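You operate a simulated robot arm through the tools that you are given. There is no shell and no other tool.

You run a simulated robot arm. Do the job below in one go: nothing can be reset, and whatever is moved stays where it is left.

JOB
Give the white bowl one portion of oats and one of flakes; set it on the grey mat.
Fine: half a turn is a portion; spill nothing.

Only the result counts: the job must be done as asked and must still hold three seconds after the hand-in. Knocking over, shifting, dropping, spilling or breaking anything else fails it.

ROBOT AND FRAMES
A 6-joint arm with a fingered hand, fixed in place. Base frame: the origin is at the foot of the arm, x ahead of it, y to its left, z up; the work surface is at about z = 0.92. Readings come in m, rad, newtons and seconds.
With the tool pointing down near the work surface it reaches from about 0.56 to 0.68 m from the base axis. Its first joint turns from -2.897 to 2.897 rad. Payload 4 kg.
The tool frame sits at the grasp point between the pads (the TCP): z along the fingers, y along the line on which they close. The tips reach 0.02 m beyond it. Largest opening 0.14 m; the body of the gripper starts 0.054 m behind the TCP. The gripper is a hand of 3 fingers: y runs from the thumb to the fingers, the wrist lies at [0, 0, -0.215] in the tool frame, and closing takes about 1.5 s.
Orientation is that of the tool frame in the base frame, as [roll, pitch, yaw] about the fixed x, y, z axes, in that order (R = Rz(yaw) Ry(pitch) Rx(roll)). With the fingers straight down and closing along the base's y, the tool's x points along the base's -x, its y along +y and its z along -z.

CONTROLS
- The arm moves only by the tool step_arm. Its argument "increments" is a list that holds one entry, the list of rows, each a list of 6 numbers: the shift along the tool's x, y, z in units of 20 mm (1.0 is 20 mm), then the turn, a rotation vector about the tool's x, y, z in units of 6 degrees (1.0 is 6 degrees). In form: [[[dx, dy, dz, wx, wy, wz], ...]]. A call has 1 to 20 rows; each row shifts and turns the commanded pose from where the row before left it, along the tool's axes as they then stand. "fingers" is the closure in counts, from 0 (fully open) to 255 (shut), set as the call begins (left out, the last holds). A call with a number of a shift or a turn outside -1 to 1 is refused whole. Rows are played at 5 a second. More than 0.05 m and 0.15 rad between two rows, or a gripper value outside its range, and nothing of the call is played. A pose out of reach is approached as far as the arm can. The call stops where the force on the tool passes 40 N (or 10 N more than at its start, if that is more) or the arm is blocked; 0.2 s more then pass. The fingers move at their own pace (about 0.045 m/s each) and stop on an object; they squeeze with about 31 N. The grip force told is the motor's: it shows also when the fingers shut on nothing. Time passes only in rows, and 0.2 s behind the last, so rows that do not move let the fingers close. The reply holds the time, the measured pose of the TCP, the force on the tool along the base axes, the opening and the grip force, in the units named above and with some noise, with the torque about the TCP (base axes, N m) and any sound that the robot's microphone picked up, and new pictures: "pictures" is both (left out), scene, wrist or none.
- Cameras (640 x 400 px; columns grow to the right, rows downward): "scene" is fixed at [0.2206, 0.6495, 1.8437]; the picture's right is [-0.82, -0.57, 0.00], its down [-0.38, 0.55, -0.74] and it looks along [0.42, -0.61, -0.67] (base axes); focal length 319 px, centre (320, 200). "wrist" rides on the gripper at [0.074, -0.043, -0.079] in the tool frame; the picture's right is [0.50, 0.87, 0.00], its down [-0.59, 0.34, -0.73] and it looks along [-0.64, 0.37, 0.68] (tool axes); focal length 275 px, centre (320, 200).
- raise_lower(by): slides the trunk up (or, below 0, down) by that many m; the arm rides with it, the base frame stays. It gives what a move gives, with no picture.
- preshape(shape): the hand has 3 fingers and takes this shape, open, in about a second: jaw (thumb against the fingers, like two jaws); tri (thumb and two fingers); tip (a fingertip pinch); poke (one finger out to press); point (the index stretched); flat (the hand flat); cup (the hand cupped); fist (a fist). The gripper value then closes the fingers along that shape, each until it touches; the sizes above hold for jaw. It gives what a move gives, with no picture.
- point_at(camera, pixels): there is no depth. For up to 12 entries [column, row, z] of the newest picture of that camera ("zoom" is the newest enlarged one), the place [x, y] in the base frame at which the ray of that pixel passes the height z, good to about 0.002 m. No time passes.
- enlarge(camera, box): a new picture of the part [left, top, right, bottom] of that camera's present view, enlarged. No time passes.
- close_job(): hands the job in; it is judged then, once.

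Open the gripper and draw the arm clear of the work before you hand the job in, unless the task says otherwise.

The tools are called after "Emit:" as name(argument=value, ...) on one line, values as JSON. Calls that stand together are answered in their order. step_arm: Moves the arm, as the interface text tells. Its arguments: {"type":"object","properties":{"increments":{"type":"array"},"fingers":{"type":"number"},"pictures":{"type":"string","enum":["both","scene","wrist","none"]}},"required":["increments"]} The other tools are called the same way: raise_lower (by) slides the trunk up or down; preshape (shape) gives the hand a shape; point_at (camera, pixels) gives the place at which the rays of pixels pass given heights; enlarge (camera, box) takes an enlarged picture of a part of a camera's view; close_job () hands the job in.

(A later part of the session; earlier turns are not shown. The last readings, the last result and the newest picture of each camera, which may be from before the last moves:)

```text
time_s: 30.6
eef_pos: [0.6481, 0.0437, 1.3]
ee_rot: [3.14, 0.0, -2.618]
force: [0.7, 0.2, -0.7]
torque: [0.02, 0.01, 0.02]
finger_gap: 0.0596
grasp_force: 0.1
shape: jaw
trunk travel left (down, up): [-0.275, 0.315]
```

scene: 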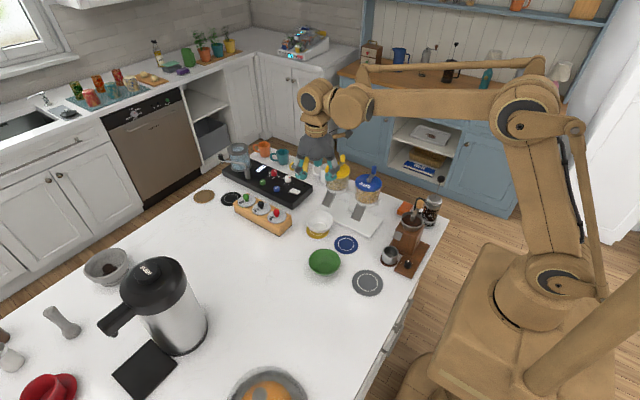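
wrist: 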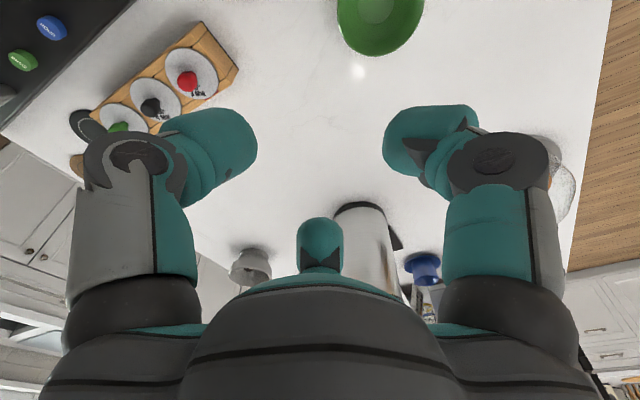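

The bowl is visible at (319,223) on the yellow mat. I enlarge to check its position relative to the chute and to re-measure the cranks.

Emit:
enlarge(camera="scene", box=[290, 180, 386, 240])

Emit:
enlarge(camera="scene", box=[316, 145, 396, 195])

```text
6.67 times, centred on (338, 210) of scene
```

zoom: 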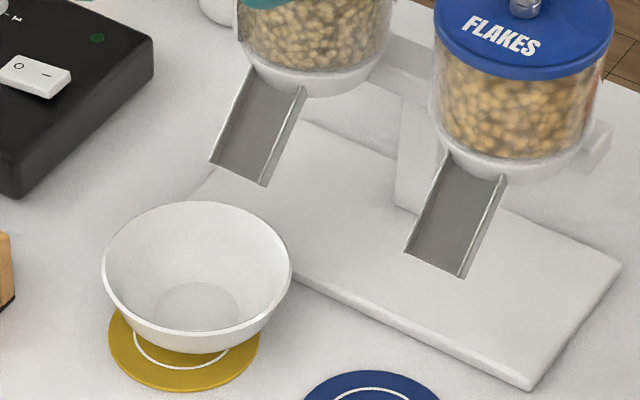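

```text
8.00 times, centred on (356, 170) of scene
```

zoom: 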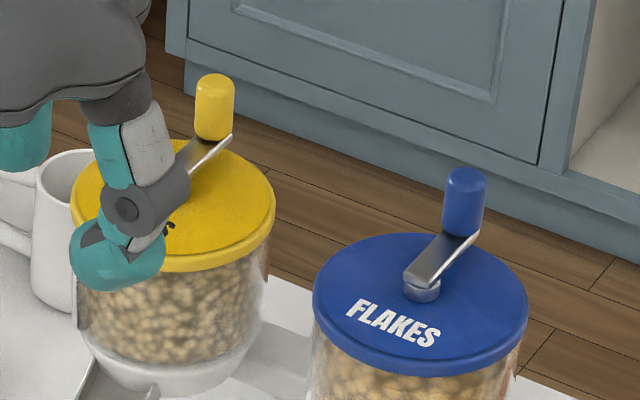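

Emit:
point_at(camera="scene", pixels=[[319.6, 220.5, 0.963], [325.5, 206.0, 1.0], [325.5, 206.0, 1.02], [321.5, 204.2, 1.01], [330, 207.9, 1.01], [350.8, 217.5, 1.01], [359.5, 221.5, 1.01]])

```text
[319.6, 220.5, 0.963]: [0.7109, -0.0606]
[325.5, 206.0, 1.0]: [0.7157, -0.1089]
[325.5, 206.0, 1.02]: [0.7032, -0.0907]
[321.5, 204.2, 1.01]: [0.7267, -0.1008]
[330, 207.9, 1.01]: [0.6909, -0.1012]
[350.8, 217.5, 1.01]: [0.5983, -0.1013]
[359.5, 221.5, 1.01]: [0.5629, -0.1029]
```

The bowl centre is at (0.711,-0.061), well under the oats chute (x 0.691–0.727, lip y≈-0.10). I move the hand over the oats knob at z=1.30.

Emit:
step_arm(increments=[[[0.286, -0.972, 0, 0, 0, 0], [0.286, -0.972, 0, 0, 0, 0], [0.286, -0.972, 0, 0, 0, 0], [0.286, -0.972, 0, 0, 0, 0], [0.286, -0.972, 0, 0, 0, 0], [0.286, -0.972, 0, 0, 0, 0], [0.286, -0.972, 0, 0, 0, 0], [0.286, -0.972, 0, 0, 0, 0], [0.286, -0.972, 0, 0, 0, 0], [0.286, -0.972, 0, 0, 0, 0], [0.286, -0.972, 0, 0, 0, 0], [0.286, -0.972, 0, 0, 0, 0], [0.286, -0.972, 0, 0, 0, 0]]])

```text
time_s: 33.4
eef_pos: [0.7096, -0.2113, 1.2995]
ee_rot: [-3.141, 0.0, -2.618]
force: [0.1, -0.9, 1.1]
torque: [0.06, -0.03, 0.0]
finger_gap: 0.0595
grasp_force: 0.1
shape: jaw
trunk travel left (down, up): [-0.275, 0.315]
```

scene: 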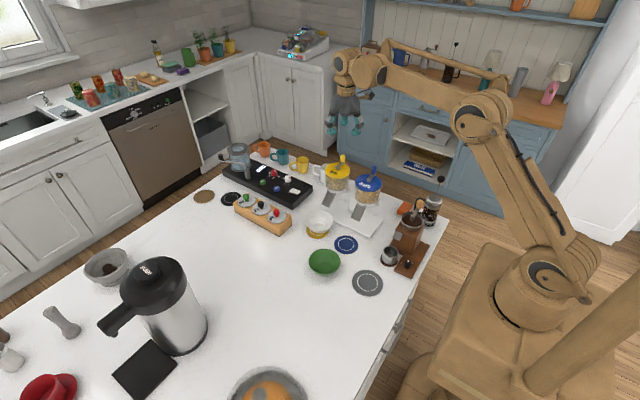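
wrist: 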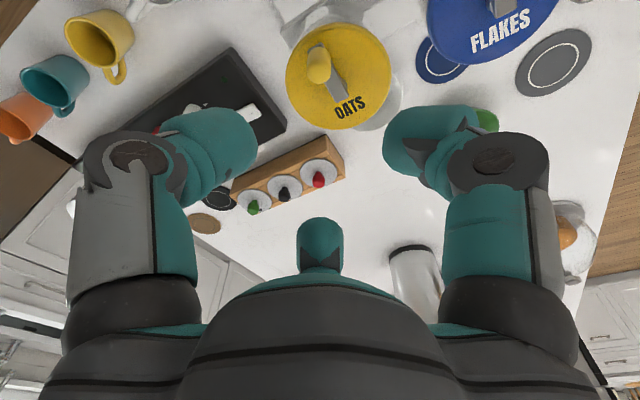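

The reach is fine and the oats knob shows at (318,66) in the wrist view. I enlarge it to measure the knob and hub precisely.

Emit:
enlarge(camera="wrist", box=[272, 20, 400, 140])

Emit:
enlarge(camera="scene", box=[316, 145, 396, 195])

```text
3.33 times, centred on (336, 80) of wrist
```

zoom: 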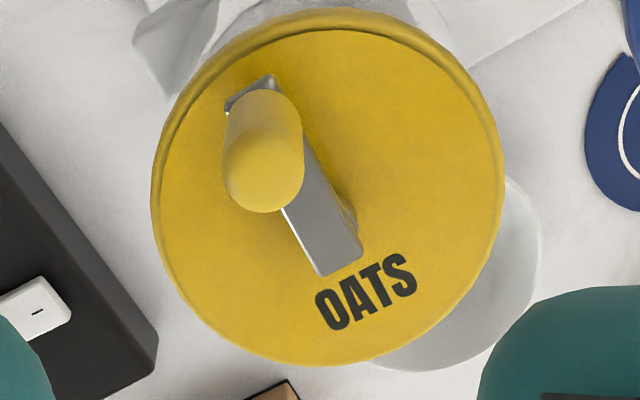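

```text
8.00 times, centred on (356, 170) of scene
```

zoom: 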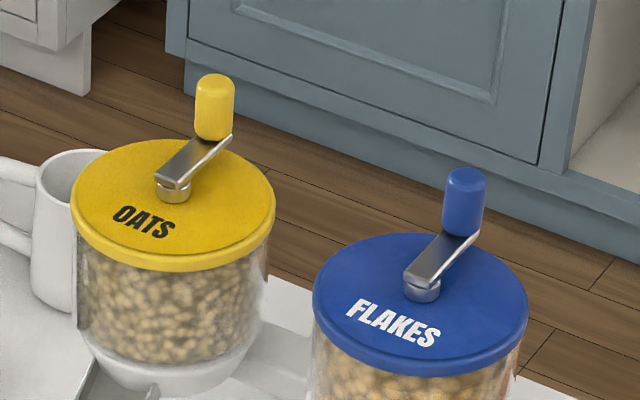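

Emit:
point_at(camera="scene", pixels=[[342.9, 156.9, 1.16], [342.9, 156.9, 1.17], [342.9, 156.9, 1.18], [342.9, 156.9, 1.19], [337.7, 166.8, 1.13], [337.7, 166.8, 1.14], [337.7, 166.8, 1.15], [337.7, 166.8, 1.16], [337.7, 168.7, 1.12], [337.7, 168.7, 1.13]])

Emit:
point_at(camera="zoom", pixels=[[215, 95, 1.17]])

Emit:
point_at(camera="wrist", pixels=[[318.9, 71.6, 1.16], [318.9, 71.6, 1.17], [318.9, 71.6, 1.18], [318.9, 71.6, 1.19], [338.1, 80, 1.12], [338.1, 80, 1.13], [338.1, 80, 1.14], [343.5, 91, 1.15], [343.5, 91, 1.14]])

```text
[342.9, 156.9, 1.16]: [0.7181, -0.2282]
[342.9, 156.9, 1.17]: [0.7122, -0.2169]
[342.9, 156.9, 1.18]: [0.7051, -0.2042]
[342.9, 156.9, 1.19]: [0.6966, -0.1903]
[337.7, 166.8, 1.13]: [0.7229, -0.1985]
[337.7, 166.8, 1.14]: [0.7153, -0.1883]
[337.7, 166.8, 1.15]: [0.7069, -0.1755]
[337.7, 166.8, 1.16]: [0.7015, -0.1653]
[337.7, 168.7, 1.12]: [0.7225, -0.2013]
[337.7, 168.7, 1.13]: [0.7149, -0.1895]
```

```text
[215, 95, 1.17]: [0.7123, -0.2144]
```

```text
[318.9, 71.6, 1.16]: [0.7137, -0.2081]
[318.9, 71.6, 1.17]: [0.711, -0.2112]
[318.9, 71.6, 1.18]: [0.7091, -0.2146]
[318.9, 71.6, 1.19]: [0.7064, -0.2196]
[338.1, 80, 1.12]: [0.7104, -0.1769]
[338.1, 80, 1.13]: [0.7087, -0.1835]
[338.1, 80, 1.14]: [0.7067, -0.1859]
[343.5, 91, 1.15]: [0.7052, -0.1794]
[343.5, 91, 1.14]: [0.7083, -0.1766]
```

Emit:
point_at(camera="wrist", pixels=[[342.8, 98.8, 1.145], [315, 47.3, 1.145], [342.8, 98.8, 1.14], [315, 47.3, 1.14], [308, 49.5, 1.145], [348.9, 95, 1.145], [336.6, 102.5, 1.145]])

Emit:
enlarge(camera="wrist", box=[300, 30, 364, 110])

```text
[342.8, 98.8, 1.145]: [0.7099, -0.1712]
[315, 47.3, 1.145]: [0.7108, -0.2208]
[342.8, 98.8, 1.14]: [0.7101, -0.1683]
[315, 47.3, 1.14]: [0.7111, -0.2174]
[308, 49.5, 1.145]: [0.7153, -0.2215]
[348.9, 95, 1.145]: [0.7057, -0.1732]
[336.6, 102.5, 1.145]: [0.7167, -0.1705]
```

```text
5.00 times, centred on (332, 70) of wrist
```

zoom: 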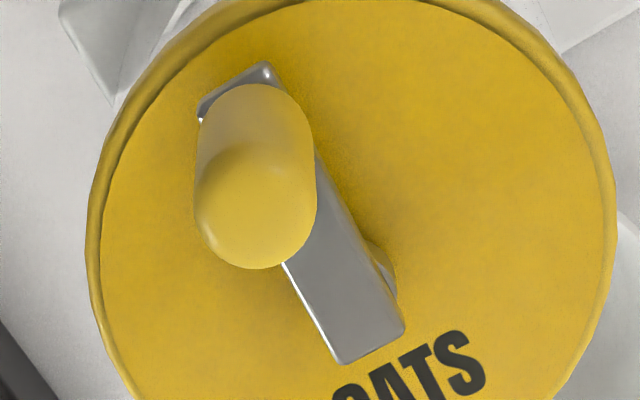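

The knob axis is about (0.710,-0.2125), the dome centre is at z≈1.174, and the hub is about (0.710,-0.180), giving a crank radius near 0.033. I do a dry run of the first quarter of a clockwise turn in the air at z=1.30 to test the wrist limits.

Emit:
step_arm(increments=[[[0.1449, 0.0941, 0, 0, 0, 1], [0.1449, 0.0941, 0, 0, 0, 1], [0.1449, 0.0941, 0, 0, 0, 1], [0.1449, 0.0941, 0, 0, 0, 1], [0.1449, 0.0941, 0, 0, 0, 1], [0.1449, 0.0941, 0, 0, 0, 1], [0.1449, 0.0941, 0, 0, 0, 1], [0.1449, 0.0941, 0, 0, 0, 1], [0.1449, 0.0941, 0, 0, 0, 1], [0.1449, 0.0941, 0, 0, 0, 1], [0.1449, 0.0941, 0, 0, 0, 1], [0.1449, 0.0941, 0, 0, 0, 1], [0.1449, 0.0941, 0, 0, 0, 1], [0.1449, 0.0941, 0, 0, 0, 1], [0.1449, 0.0941, 0, 0, 0, 1]]], pictures="none")

Emit:
step_arm(increments=[[[0.1449, 0.0941, 0, 0, 0, 1], [0.1449, 0.0941, 0, 0, 0, 1], [0.1449, 0.0941, 0, 0, 0, 1], [0.1449, 0.0941, 0, 0, 0, 1], [0.1449, 0.0941, 0, 0, 0, 1], [0.1449, 0.0941, 0, 0, 0, 1], [0.1449, 0.0941, 0, 0, 0, 1], [0.1449, 0.0941, 0, 0, 0, 1], [0.1449, 0.0941, 0, 0, 0, 1], [0.1449, 0.0941, 0, 0, 0, 1], [0.1449, 0.0941, 0, 0, 0, 1], [0.1449, 0.0941, 0, 0, 0, 1], [0.1449, 0.0941, 0, 0, 0, 1], [0.1449, 0.0941, 0, 0, 0, 1], [0.1449, 0.0941, 0, 0, 0, 1]]], pictures="both")

```text
time_s: 36.5
eef_pos: [0.6757, -0.1783, 1.301]
ee_rot: [3.141, -0.001, 2.094]
force: [0.5, 0.0, -0.3]
torque: [-0.02, 0.01, -0.01]
finger_gap: 0.0595
grasp_force: 0.1
shape: jaw
trunk travel left (down, up): [-0.275, 0.315]
```

```text
time_s: 39.8
eef_pos: [0.7076, -0.144, 1.3016]
ee_rot: [3.14, 0.0, 0.523]
force: [1.0, -0.6, -0.9]
torque: [0.03, -0.01, 0.02]
finger_gap: 0.0595
grasp_force: 0.0
shape: jaw
trunk travel left (down, up): [-0.275, 0.315]
```

scene: 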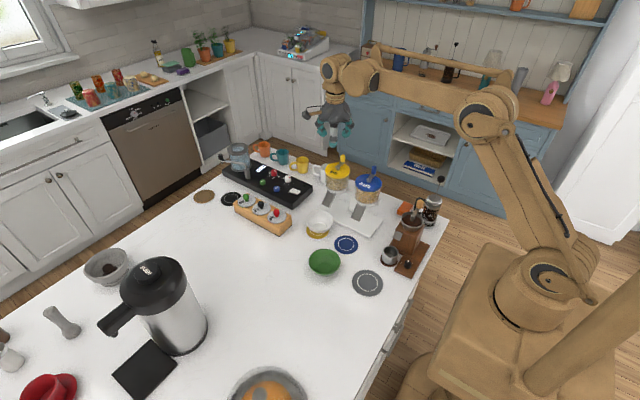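
wrist: 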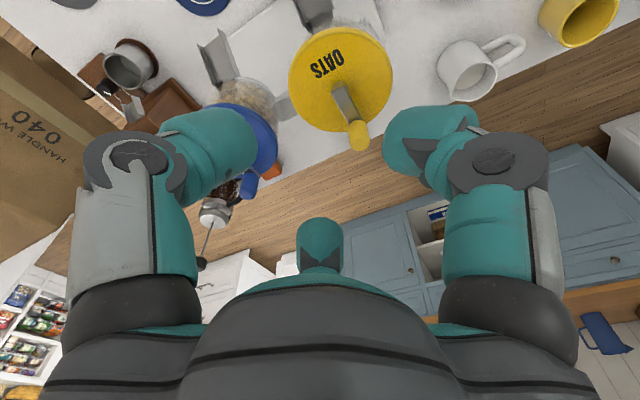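

The dry run of 180° worked (yaw 210° to 30°). This opposite viewpoint gives another measurement of the crank, so I enlarge it.

Emit:
enlarge(camera="wrist", box=[276, 10, 404, 170])

```text
2.50 times, centred on (340, 90) of wrist
```

zoom: 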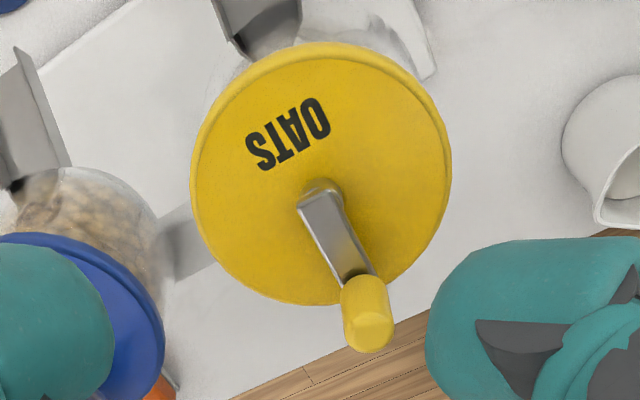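

Emit:
point_at(camera="zoom", pixels=[[369, 328, 1.165], [369, 328, 1.17], [369, 328, 1.175], [369, 328, 1.18], [319, 199, 1.14], [319, 199, 1.145], [319, 199, 1.15], [322, 190, 1.135], [321, 170, 1.13], [321, 170, 1.14]])

```text
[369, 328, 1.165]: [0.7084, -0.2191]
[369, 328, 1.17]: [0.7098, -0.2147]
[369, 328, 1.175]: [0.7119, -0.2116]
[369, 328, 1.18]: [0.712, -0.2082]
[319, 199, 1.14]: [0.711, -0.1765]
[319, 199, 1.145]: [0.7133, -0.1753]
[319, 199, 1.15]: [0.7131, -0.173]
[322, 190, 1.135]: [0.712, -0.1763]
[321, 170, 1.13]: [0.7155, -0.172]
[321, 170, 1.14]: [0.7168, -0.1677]
```

The two wrist views agree: knob axis at (0.7105,-0.212) with its top at z≈1.183, lid centre at about (0.711,-0.180). I return over the knob and rotate the hand back to the starting yaw.

Emit:
step_arm(increments=[[[-0.394, 0.755, 0, 0, 0, 0], [-0.394, 0.755, 0, 0, 0, 0], [-0.394, 0.755, 0, 0, 0, 0], [-0.394, 0.755, 0, 0, 0, 0], [0, 0, 0, 0, 0, -1], [0, 0, 0, 0, 0, -1], [0, 0, 0, 0, 0, -1], [0, 0, 0, 0, 0, -1], [0, 0, 0, 0, 0, -1], [0, 0, 0, 0, 0, -1], [0, 0, 0, 0, 0, -1], [0, 0, 0, 0, 0, -1], [0, 0, 0, 0, 0, -1], [0, 0, 0, 0, 0, -1], [0, 0, 0, 0, 0, -1], [0, 0, 0, 0, 0, -1], [0, 0, 0, 0, 0, -1], [0, 0, 0, 0, 0, -1], [0, 0, 0, 0, 0, -1]]], pictures="none")

Emit:
step_arm(increments=[[[0, 0, 0, 0, 0, -1], [0, 0, 0, 0, 0, -1], [0, 0, 0, 0, 0, -1], [0, 0, 0, 0, 0, -1], [0, 0, 0, 0, 0, -1], [0, 0, 0, 0, 0, -1], [0, 0, 0, 0, 0, -1], [0, 0, 0, 0, 0, -1], [0, 0, 0, 0, 0, -1], [0, 0, 0, 0, 0, -1], [0, 0, 0, 0, 0, -1], [0, 0, 0, 0, 0, -1], [0, 0, 0, 0, 0, -1], [0, 0, 0, 0, 0, -1], [0, 0, 0, 0, 0, -1]]], pictures="wrist")

```text
time_s: 43.8
eef_pos: [0.712, -0.2125, 1.3023]
ee_rot: [-3.141, 0.0, 2.094]
force: [0.0, 0.3, 0.2]
torque: [0.0, 0.03, 0.01]
finger_gap: 0.0594
grasp_force: 0.1
shape: jaw
trunk travel left (down, up): [-0.275, 0.315]
```

```text
time_s: 47.0
eef_pos: [0.7129, -0.2129, 1.3008]
ee_rot: [-3.142, 0.0, -2.617]
force: [0.1, 0.7, -0.5]
torque: [-0.04, -0.03, -0.02]
finger_gap: 0.0595
grasp_force: 0.1
shape: jaw
trunk travel left (down, up): [-0.275, 0.315]
```

wrist: 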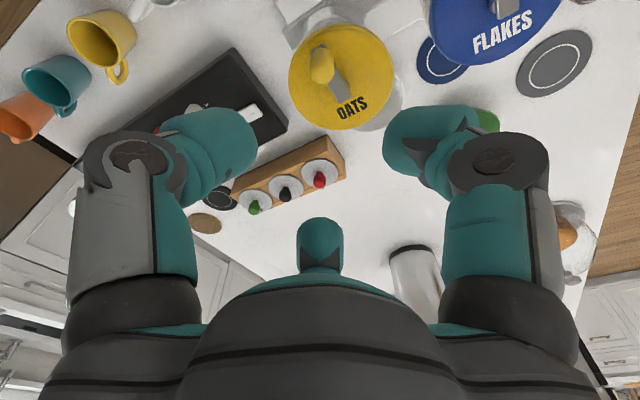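

The hand is back over the knob. I descend 100 mm with a small centring correction and look before going around the knob.

Emit:
step_arm(increments=[[[0.064, 0.09, 0.8, 0, 0, 0], [0, 0, 0.8, 0, 0, 0], [0, 0, 0.8, 0, 0, 0], [0, 0, 0.8, 0, 0, 0], [0, 0, 0.8, 0, 0, 0], [0, 0, 0.5, 0, 0, 0], [0, 0, 0.5, 0, 0, 0]]])

```text
time_s: 48.5
eef_pos: [0.7112, -0.2116, 1.2009]
ee_rot: [3.141, -0.001, -2.619]
force: [-0.5, -0.4, -0.1]
torque: [-0.02, 0.01, 0.04]
finger_gap: 0.0594
grasp_force: 0.1
shape: jaw
trunk travel left (down, up): [-0.275, 0.315]
```

scene: 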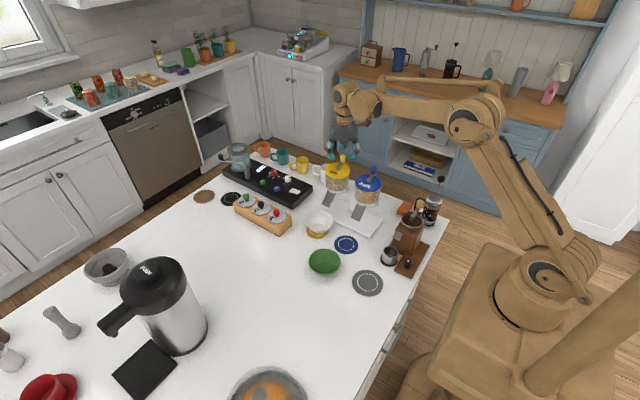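
wrist: 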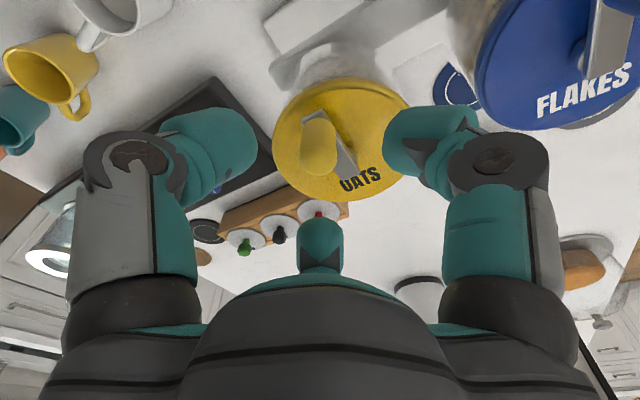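

The knob at (319,150) is centred between the three fingers. I descend 25 mm more so the pads flank it.

Emit:
step_arm(increments=[[[0, 0, 0.32, 0, 0, 0], [0, 0, 0.32, 0, 0, 0], [0, 0, 0.32, 0, 0, 0], [0, 0, 0.32, 0, 0, 0]]])

Emit:
enlarge(camera="scene", box=[306, 130, 386, 190])

Emit:
enlarge(camera="wrist", box=[224, 90, 416, 240])

```text
time_s: 49.5
eef_pos: [0.7097, -0.2128, 1.1738]
ee_rot: [3.141, -0.001, -2.618]
force: [-0.8, 0.2, -0.7]
torque: [0.0, 0.01, 0.02]
finger_gap: 0.0598
grasp_force: 0.0
shape: jaw
trunk travel left (down, up): [-0.275, 0.315]
```

scene: 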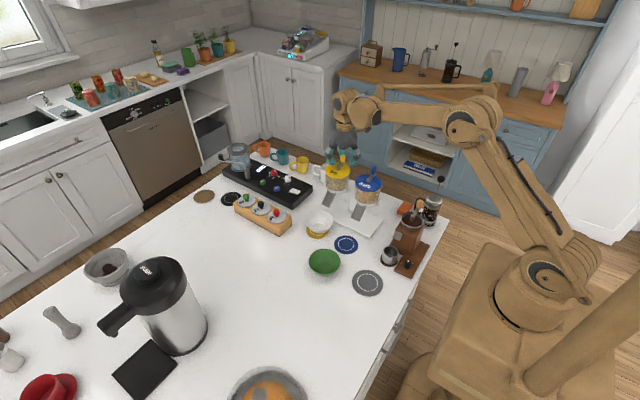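
wrist: 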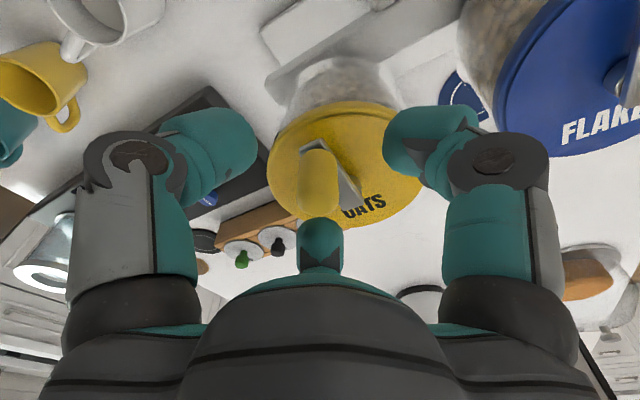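

```text
6.67 times, centred on (346, 160) of scene
```

zoom: 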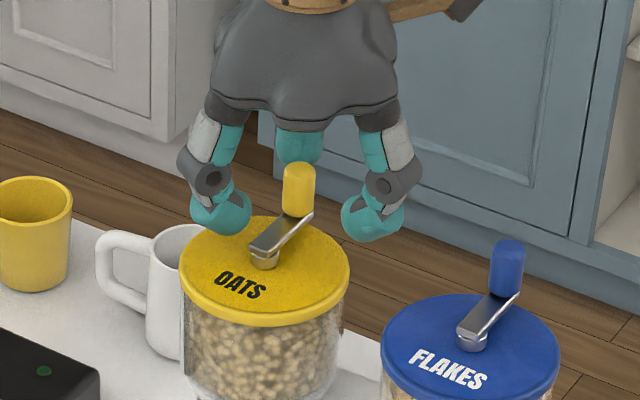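

```text
2.67 times, centred on (320, 165) of wrist
```

zoom: 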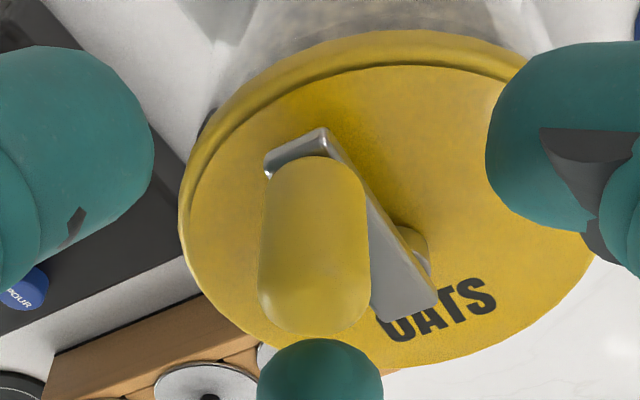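

The knob is centred and the tips stay above the crank arm. I close the fingers on the knob.

Emit:
step_arm(increments=[[[0, 0, 0, 0, 0, 0], [0, 0, 0, 0, 0, 0], [0, 0, 0, 0, 0, 0], [0, 0, 0, 0, 0, 0], [0, 0, 0, 0, 0, 0], [0, 0, 0, 0, 0, 0], [0, 0, 0, 0, 0, 0]]], fingers=255)

Emit:
enlarge(camera="scene", box=[306, 130, 386, 190])

Emit:
enlarge(camera="wrist", box=[224, 90, 416, 240])

```text
time_s: 51.1
eef_pos: [0.7106, -0.2132, 1.1743]
ee_rot: [-3.141, 0.002, -2.617]
force: [0.5, 1.5, -8.9]
torque: [0.04, 0.03, 0.0]
finger_gap: 0.0154
grasp_force: 31.2
shape: jaw
trunk travel left (down, up): [-0.275, 0.315]
```

scene: 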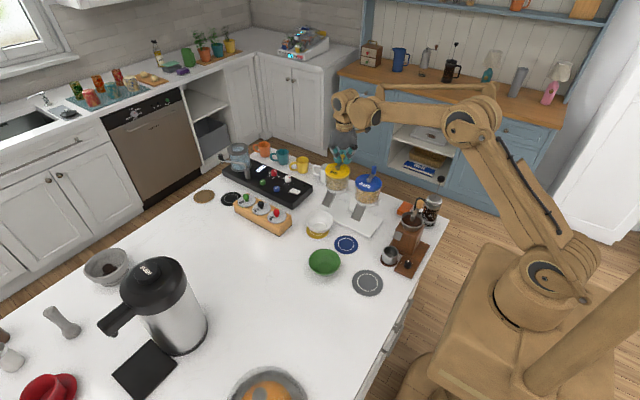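
wrist: 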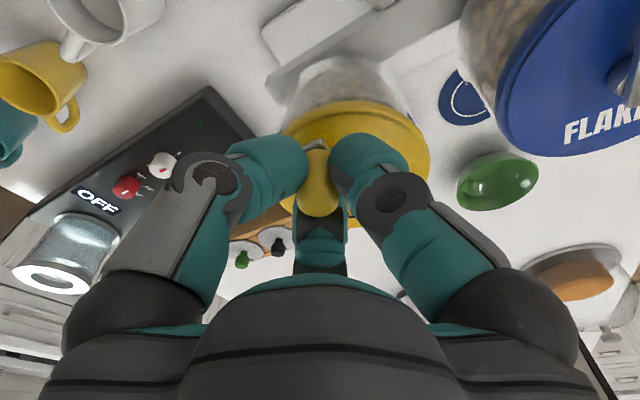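

```text
6.67 times, centred on (346, 160) of scene
```

zoom: 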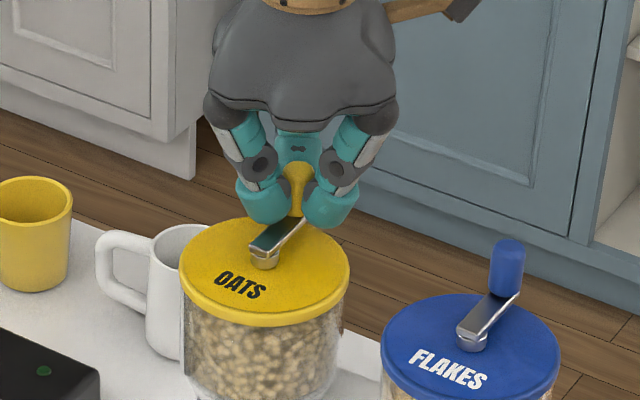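

```text
2.67 times, centred on (320, 165) of wrist
```

zoom: 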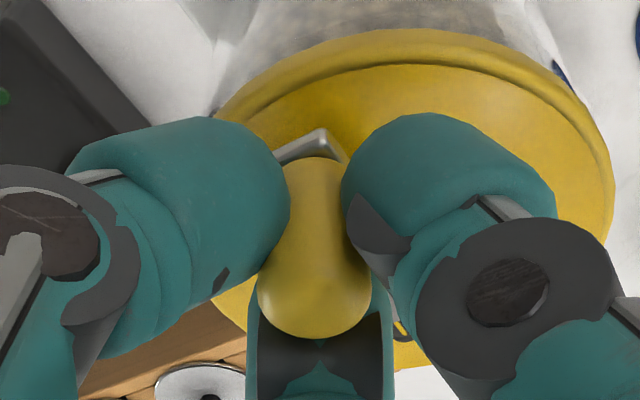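

The knob is held (gap 0.0154, grip 31 N). I start the clockwise turn with 18° as a test and watch the forces.

Emit:
step_arm(increments=[[[0.1449, 0.0941, 0, 0, 0, 1], [0.1449, 0.0941, 0, 0, 0, 1], [0.1449, 0.0941, 0, 0, 0, 1]]])

Emit:
enlarge(camera="scene", box=[290, 140, 386, 240])

```text
time_s: 52.0
eef_pos: [0.7017, -0.2114, 1.1743]
ee_rot: [3.141, -0.001, -2.932]
force: [1.9, 0.6, -12.4]
torque: [0.12, 0.01, -0.03]
finger_gap: 0.0158
grasp_force: 31.1
shape: jaw
trunk travel left (down, up): [-0.275, 0.315]
```

scene: 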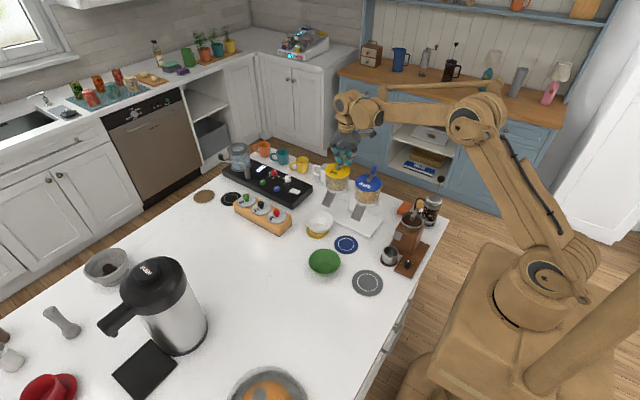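
wrist: 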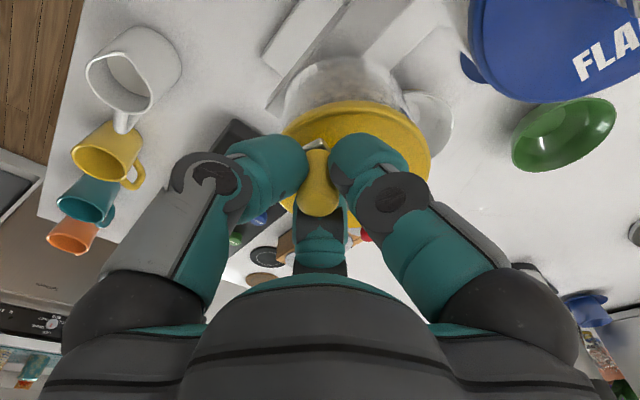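

```text
4.00 times, centred on (338, 190) of scene
```

zoom: 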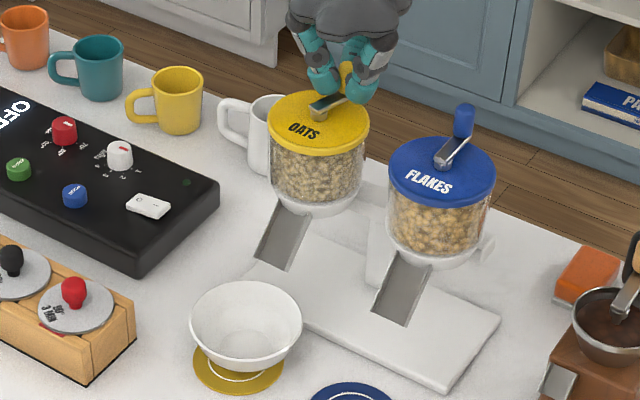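

The crank follows and side forces are small, but there is a 12 N vertical pull. I ease it by lowering 1 mm before continuing.

Emit:
step_arm(increments=[[[0, 0, 0.05, 0, 0, 0]]], pictures="none")

```text
time_s: 52.4
eef_pos: [0.7014, -0.211, 1.1735]
ee_rot: [-3.14, -0.001, -2.93]
force: [3.0, 0.9, -7.9]
torque: [0.06, 0.03, 0.0]
finger_gap: 0.0157
grasp_force: 30.7
shape: jaw
trunk travel left (down, up): [-0.275, 0.315]
```

Emit:
step_arm(increments=[[[0, 0, 0.07, 0, 0, 0]]], pictures="none")

```text
time_s: 52.8
eef_pos: [0.7009, -0.2105, 1.1745]
ee_rot: [-3.14, -0.001, -2.932]
force: [4.3, 0.9, 6.5]
torque: [0.08, -0.02, -0.13]
finger_gap: 0.0158
grasp_force: 31.6
shape: jaw
trunk travel left (down, up): [-0.275, 0.315]
```

The vertical load is now a light press (+6.5 N), which is safe. I continue the turn up to 90°.

Emit:
step_arm(increments=[[[0.1449, 0.0941, -0.02, 0, 0, 1], [0.1449, 0.0941, 0, 0, 0, 1], [0.1449, 0.0941, 0, 0, 0, 1], [0.1449, 0.0941, 0, 0, 0, 1], [0.1449, 0.0941, 0, 0, 0, 1], [0.1449, 0.0941, 0, 0, 0, 1]]])

Emit:
enlarge(camera="scene", box=[290, 140, 386, 240])

```text
time_s: 54.1
eef_pos: [0.6822, -0.1983, 1.1736]
ee_rot: [-3.141, 0.001, 2.722]
force: [6.8, -2.7, 11.6]
torque: [0.03, -0.06, -0.14]
finger_gap: 0.0157
grasp_force: 31.1
shape: jaw
trunk travel left (down, up): [-0.275, 0.315]
```

scene: 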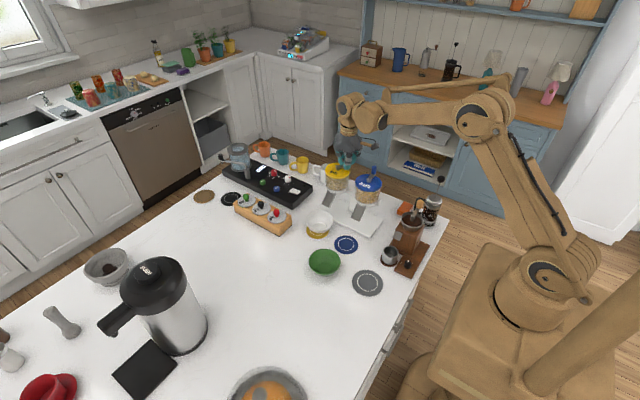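
wrist: 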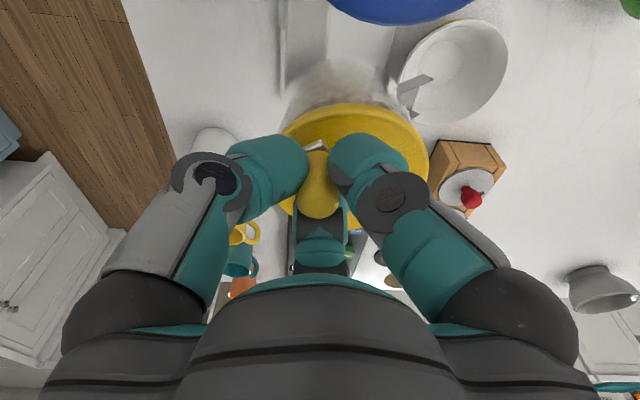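

```text
4.00 times, centred on (338, 190) of scene
```

zoom: 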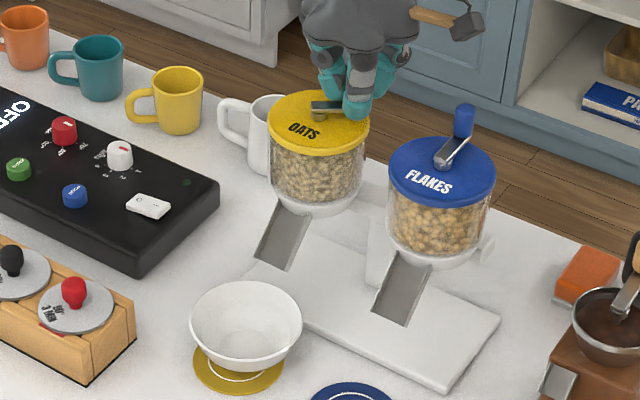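

The turn is at 54° with modest forces, and the crank arm follows in the picture. I continue to 90°.

Emit:
step_arm(increments=[[[0.1449, 0.0941, -0.03, 0, 0, 1], [0.1449, 0.0941, 0, 0, 0, 1], [0.1449, 0.0941, 0, 0, 0, 1], [0.1449, 0.0941, 0, 0, 0, 1], [0.1449, 0.0941, 0, 0, 0, 1], [0.1449, 0.0941, 0, 0, 0, 1]]])

Emit:
enlarge(camera="scene", box=[290, 140, 386, 240])

```text
time_s: 55.5
eef_pos: [0.6773, -0.1786, 1.1727]
ee_rot: [3.141, -0.001, 2.092]
force: [11.6, -7.6, 18.8]
torque: [-0.03, -0.26, -0.2]
finger_gap: 0.0162
grasp_force: 31.6
shape: jaw
trunk travel left (down, up): [-0.275, 0.315]
```

scene: 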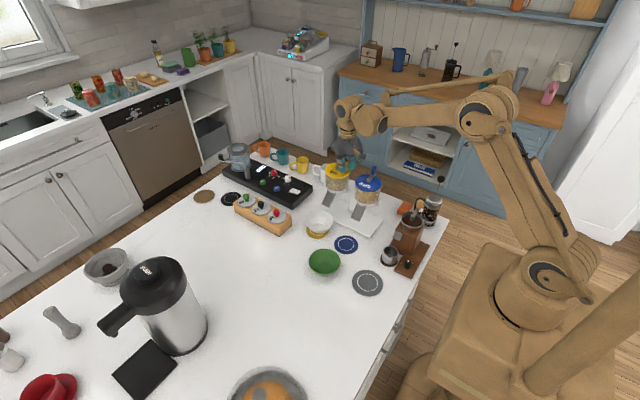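
wrist: 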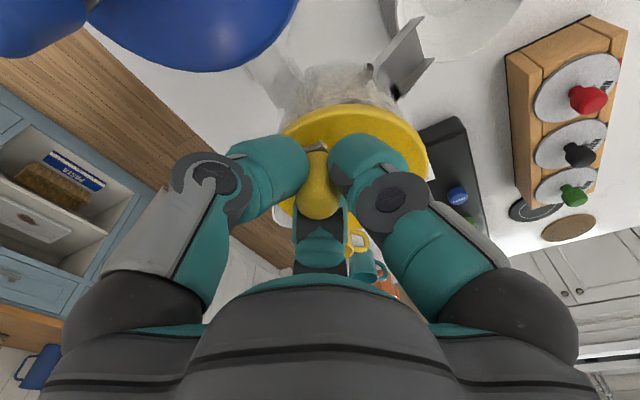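

```text
4.00 times, centred on (338, 190) of scene
```

zoom: 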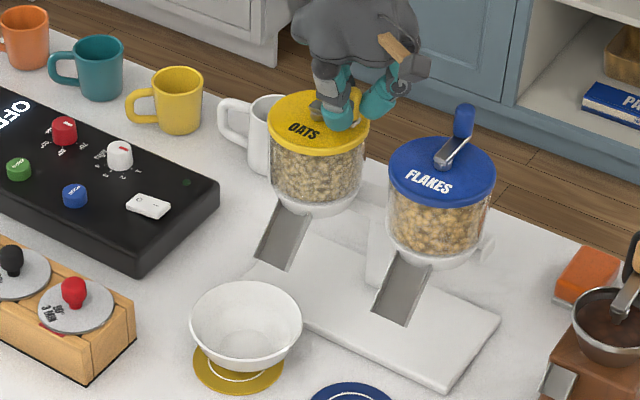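

At 90° the forces have grown (11.6,-7.6,18.8). I ease the path 1.2 mm inward and 1.2 mm up to relieve them.

Emit:
step_arm(increments=[[[-0.03, 0.052, -0.06, 0, 0, 0]]], pictures="none")

```text
time_s: 56.0
eef_pos: [0.6784, -0.1785, 1.1739]
ee_rot: [3.141, -0.001, 2.095]
force: [2.3, -5.8, 3.6]
torque: [0.0, -0.07, -0.2]
finger_gap: 0.0161
grasp_force: 30.9
shape: jaw
trunk travel left (down, up): [-0.275, 0.315]
```

Forces are relieved (2.3,-5.8,3.6). I continue the second quarter with a slightly corrected radius, in two stages.

Emit:
step_arm(increments=[[[0.1293, 0.0957, 0, 0, 0, 0.96], [0.1293, 0.0957, 0, 0, 0, 0.96], [0.1293, 0.0957, 0, 0, 0, 0.96], [0.1293, 0.0957, 0, 0, 0, 0.96], [0.1293, 0.0957, 0, 0, 0, 0.96]]])

Emit:
enlarge(camera="scene", box=[290, 140, 386, 240])

```text
time_s: 57.1
eef_pos: [0.6825, -0.1631, 1.1746]
ee_rot: [-3.141, 0.001, 1.59]
force: [-10.9, -0.7, -15.4]
torque: [-0.02, 0.07, -0.2]
finger_gap: 0.0158
grasp_force: 30.8
shape: jaw
trunk travel left (down, up): [-0.275, 0.315]
```

scene: 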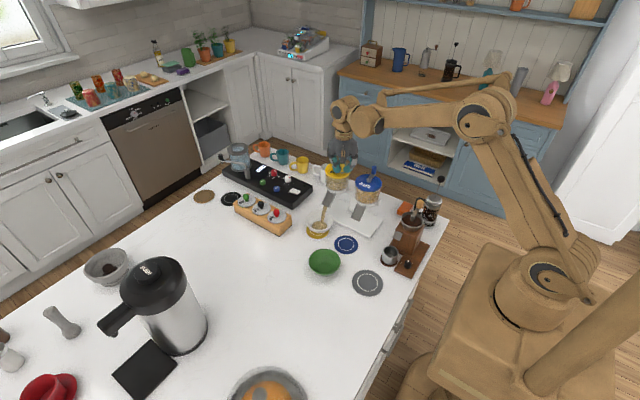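
wrist: 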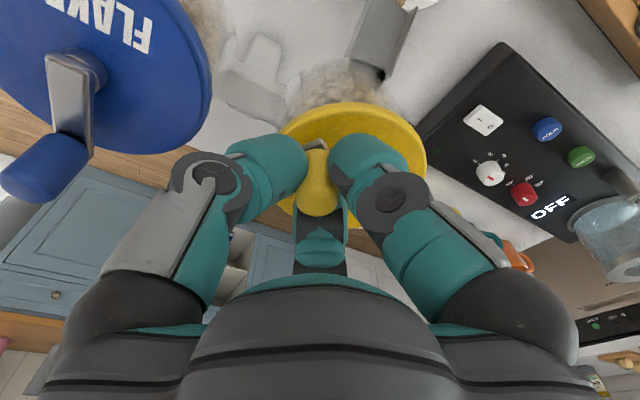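

```text
4.00 times, centred on (338, 190) of scene
```

zoom: 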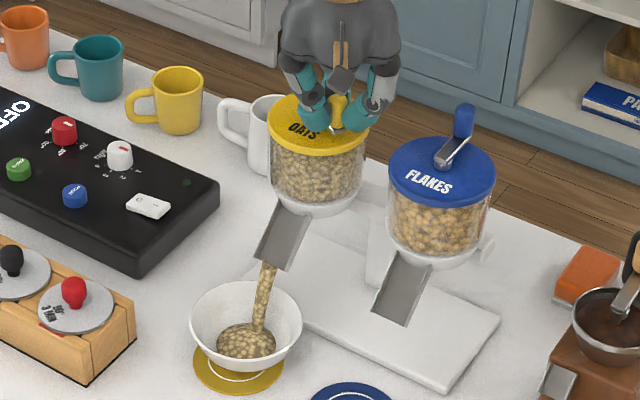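

Oats are now pouring from the chute into the bowl at about 119° of turn. The readings show 15 N of upward pull, so I ease 1.2 mm down and slightly outward before the rest.

Emit:
step_arm(increments=[[[0.02, -0.035, 0.06, 0, 0, 0]]], pictures="scene")

Emit:
enlarge(camera="scene", box=[290, 140, 386, 240])

```text
time_s: 57.5
eef_pos: [0.6825, -0.1641, 1.1747]
ee_rot: [3.139, 0.001, 1.593]
force: [-4.3, -3.6, -3.1]
torque: [-0.05, -0.02, -0.19]
finger_gap: 0.0156
grasp_force: 31.0
shape: jaw
trunk travel left (down, up): [-0.275, 0.315]
```

scene: 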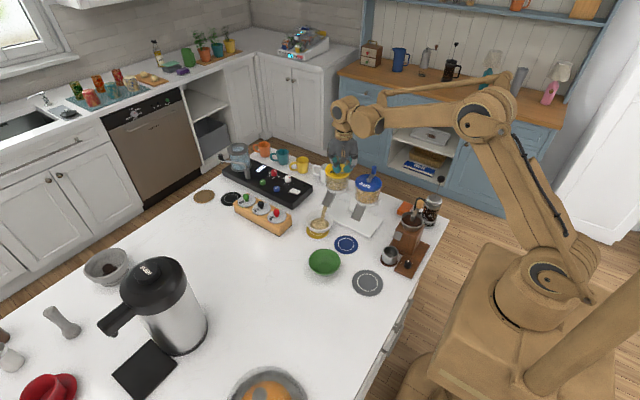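

```text
4.00 times, centred on (338, 190) of scene
```

zoom: 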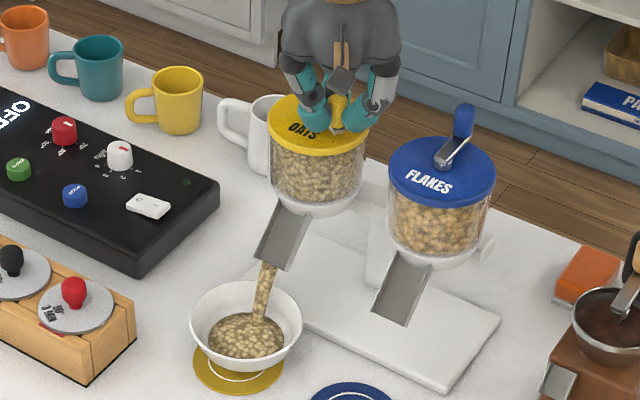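

Oats are flowing into the bowl as intended. I continue the remaining turn, 30° now.

Emit:
step_arm(increments=[[[0.1449, 0.0941, 0, 0, 0, 1], [0.1449, 0.0941, 0, 0, 0, 1], [0.1449, 0.0941, 0, 0, 0, 1], [0.1449, 0.0941, 0, 0, 0, 1], [0.1449, 0.0941, 0, 0, 0, 1]]], pictures="scene")

Emit:
enlarge(camera="scene", box=[290, 140, 386, 240])

```text
time_s: 58.8
eef_pos: [0.6929, -0.1523, 1.1754]
ee_rot: [3.14, 0.003, 1.066]
force: [-1.7, -4.9, 5.8]
torque: [-0.08, -0.04, -0.16]
finger_gap: 0.0161
grasp_force: 31.4
shape: jaw
trunk travel left (down, up): [-0.275, 0.315]
```

scene: 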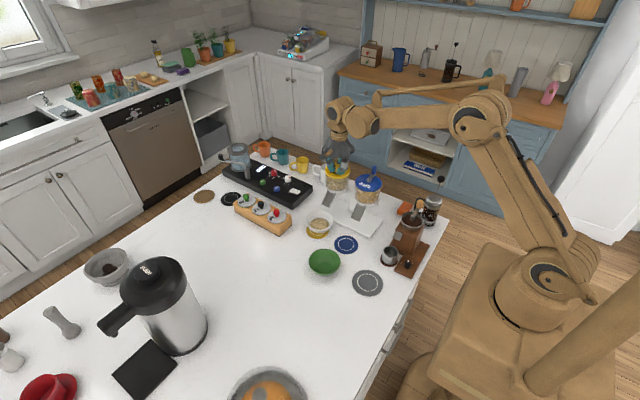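

```text
4.00 times, centred on (338, 190) of scene
```

zoom: 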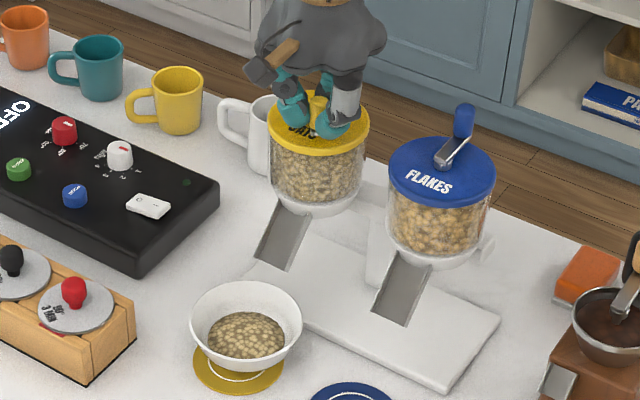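

The stream stopped and the bowl holds a portion of oats, with the crank at about 149°. I complete the half turn with the remaining 31°.

Emit:
step_arm(increments=[[[0.1449, 0.0941, 0, 0, 0, 1], [0.1449, 0.0941, 0, 0, 0, 1], [0.1449, 0.0941, 0, 0, 0, 1], [0.1449, 0.0941, 0, 0, 0, 1], [0.1449, 0.0941, 0, 0, 0, 1]]], pictures="both")

Emit:
enlarge(camera="scene", box=[290, 140, 386, 240])

```text
time_s: 60.0
eef_pos: [0.7095, -0.148, 1.174]
ee_rot: [3.139, 0.0, 0.543]
force: [-5.9, -7.9, 1.8]
torque: [-0.17, 0.01, -0.16]
finger_gap: 0.0158
grasp_force: 30.8
shape: jaw
trunk travel left (down, up): [-0.275, 0.315]
```

scene: 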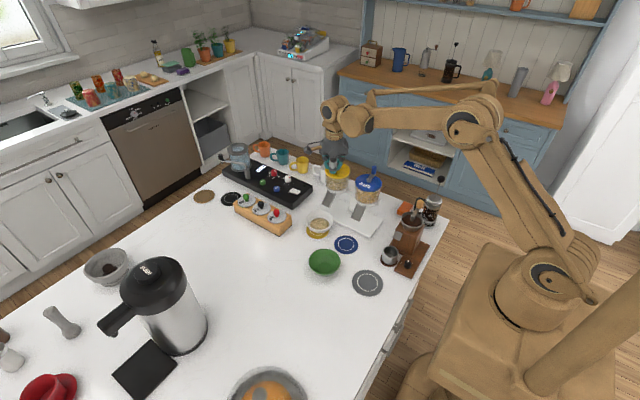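
wrist: 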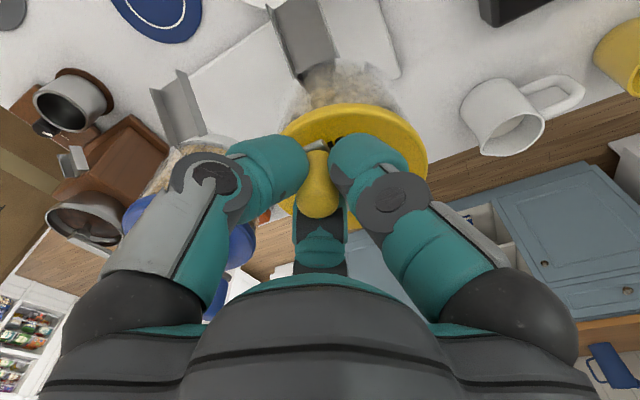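

```text
4.00 times, centred on (338, 190) of scene
```

zoom: 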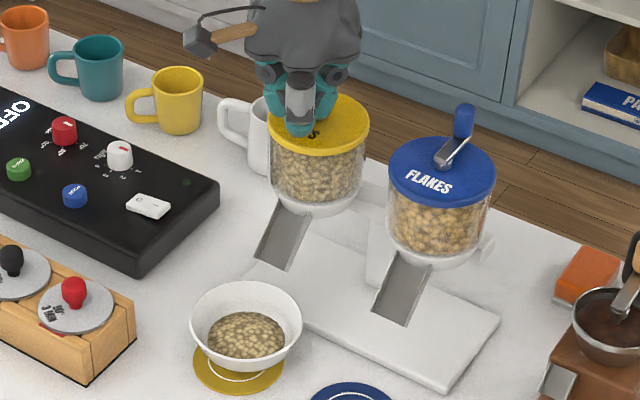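

The turn is at about 179°. I add a final 1.5° to complete the half turn, then open the fingers to release the knob.

Emit:
step_arm(increments=[[[0.045, 0.03, 0, 0, 0, 0.25], [0, 0, 0, 0, 0, 0]]], pictures="none")

Emit:
step_arm(increments=[[[0, 0, 0, 0, 0, 0], [0, 0, 0, 0, 0, 0], [0, 0, 0, 0, 0, 0], [0, 0, 0, 0, 0, 0], [0, 0, 0, 0, 0, 0]]], fingers=146)

Emit:
enlarge(camera="wrist", box=[224, 90, 416, 240])

```text
time_s: 60.5
eef_pos: [0.7113, -0.1471, 1.1739]
ee_rot: [-3.141, 0.0, 0.518]
force: [-6.9, -7.7, -0.8]
torque: [-0.12, 0.03, -0.16]
finger_gap: 0.0161
grasp_force: 31.1
shape: jaw
trunk travel left (down, up): [-0.275, 0.315]
```

```text
time_s: 61.8
eef_pos: [0.7123, -0.1455, 1.174]
ee_rot: [-3.141, -0.001, 0.519]
force: [0.3, 0.4, -0.3]
torque: [0.0, -0.04, 0.0]
finger_gap: 0.0594
grasp_force: 0.1
shape: jaw
trunk travel left (down, up): [-0.275, 0.315]
```

scene: 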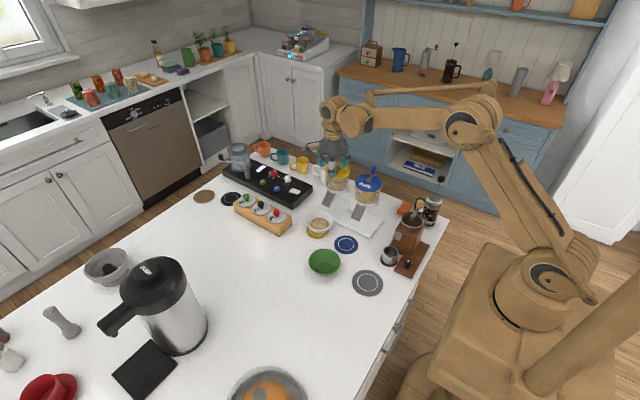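
wrist: 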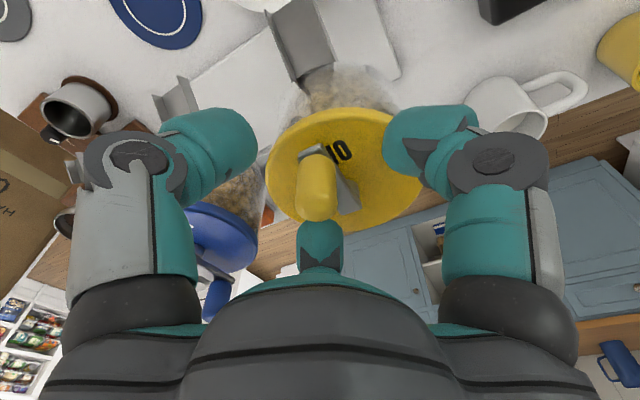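

```text
2.67 times, centred on (320, 165) of wrist
```

zoom: 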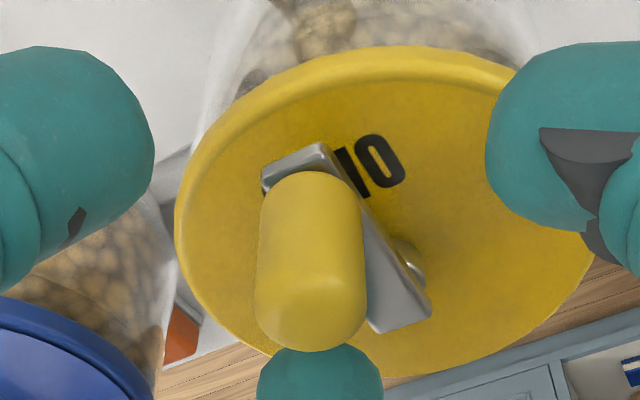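

Released. The crank arm stands in the same relation to the hand as at the start, so a full half turn was made. I raise the hand straight up and verify.

Emit:
step_arm(increments=[[[0, 0, -0.5, 0, 0, 0], [0, 0, -0.5, 0, 0, 0], [0, 0, -0.8, 0, 0, 0], [0, 0, -0.8, 0, 0, 0], [0, 0, -0.8, 0, 0, 0], [0, 0, -0.8, 0, 0, 0], [0, 0, -0.8, 0, 0, 0], [0, 0, -0.8, 0, 0, 0], [0, 0, -0.8, 0, 0, 0]]])

Emit:
enlarge(camera="wrist", box=[256, 10, 416, 150])

Emit:
enlarge(camera="scene", box=[290, 140, 386, 240])

```text
time_s: 63.8
eef_pos: [0.7115, -0.1457, 1.3057]
ee_rot: [-3.141, 0.0, 0.519]
force: [-0.2, 0.7, 0.7]
torque: [0.0, -0.01, -0.03]
finger_gap: 0.0593
grasp_force: 0.1
shape: jaw
trunk travel left (down, up): [-0.275, 0.315]
```

scene: 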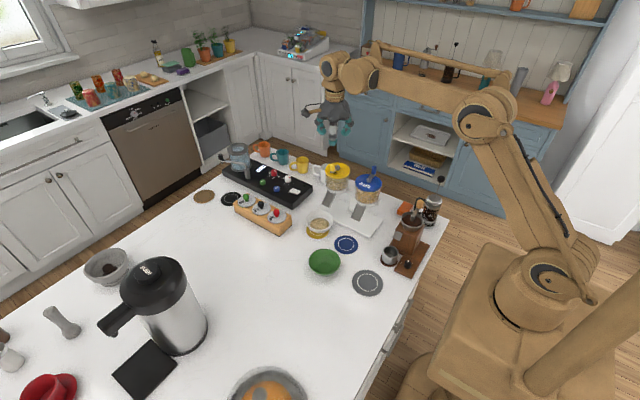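
wrist: 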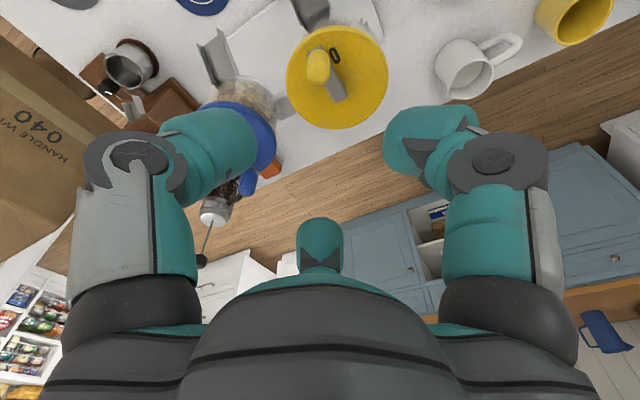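

```text
2.86 times, centred on (336, 80) of wrist
```

zoom: 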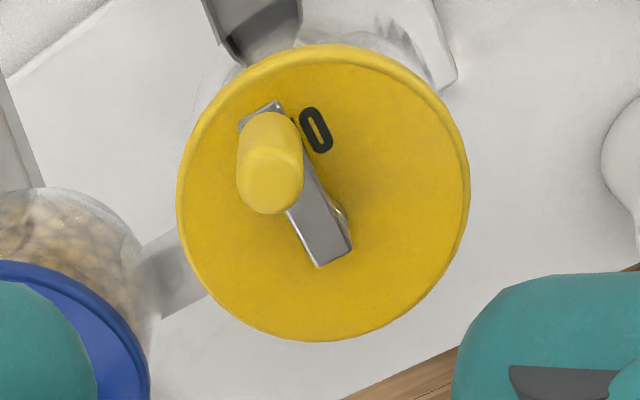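

```text
4.00 times, centred on (338, 190) of scene
```

zoom: 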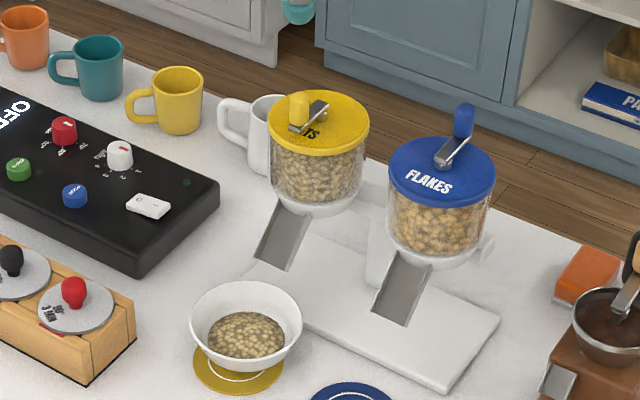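

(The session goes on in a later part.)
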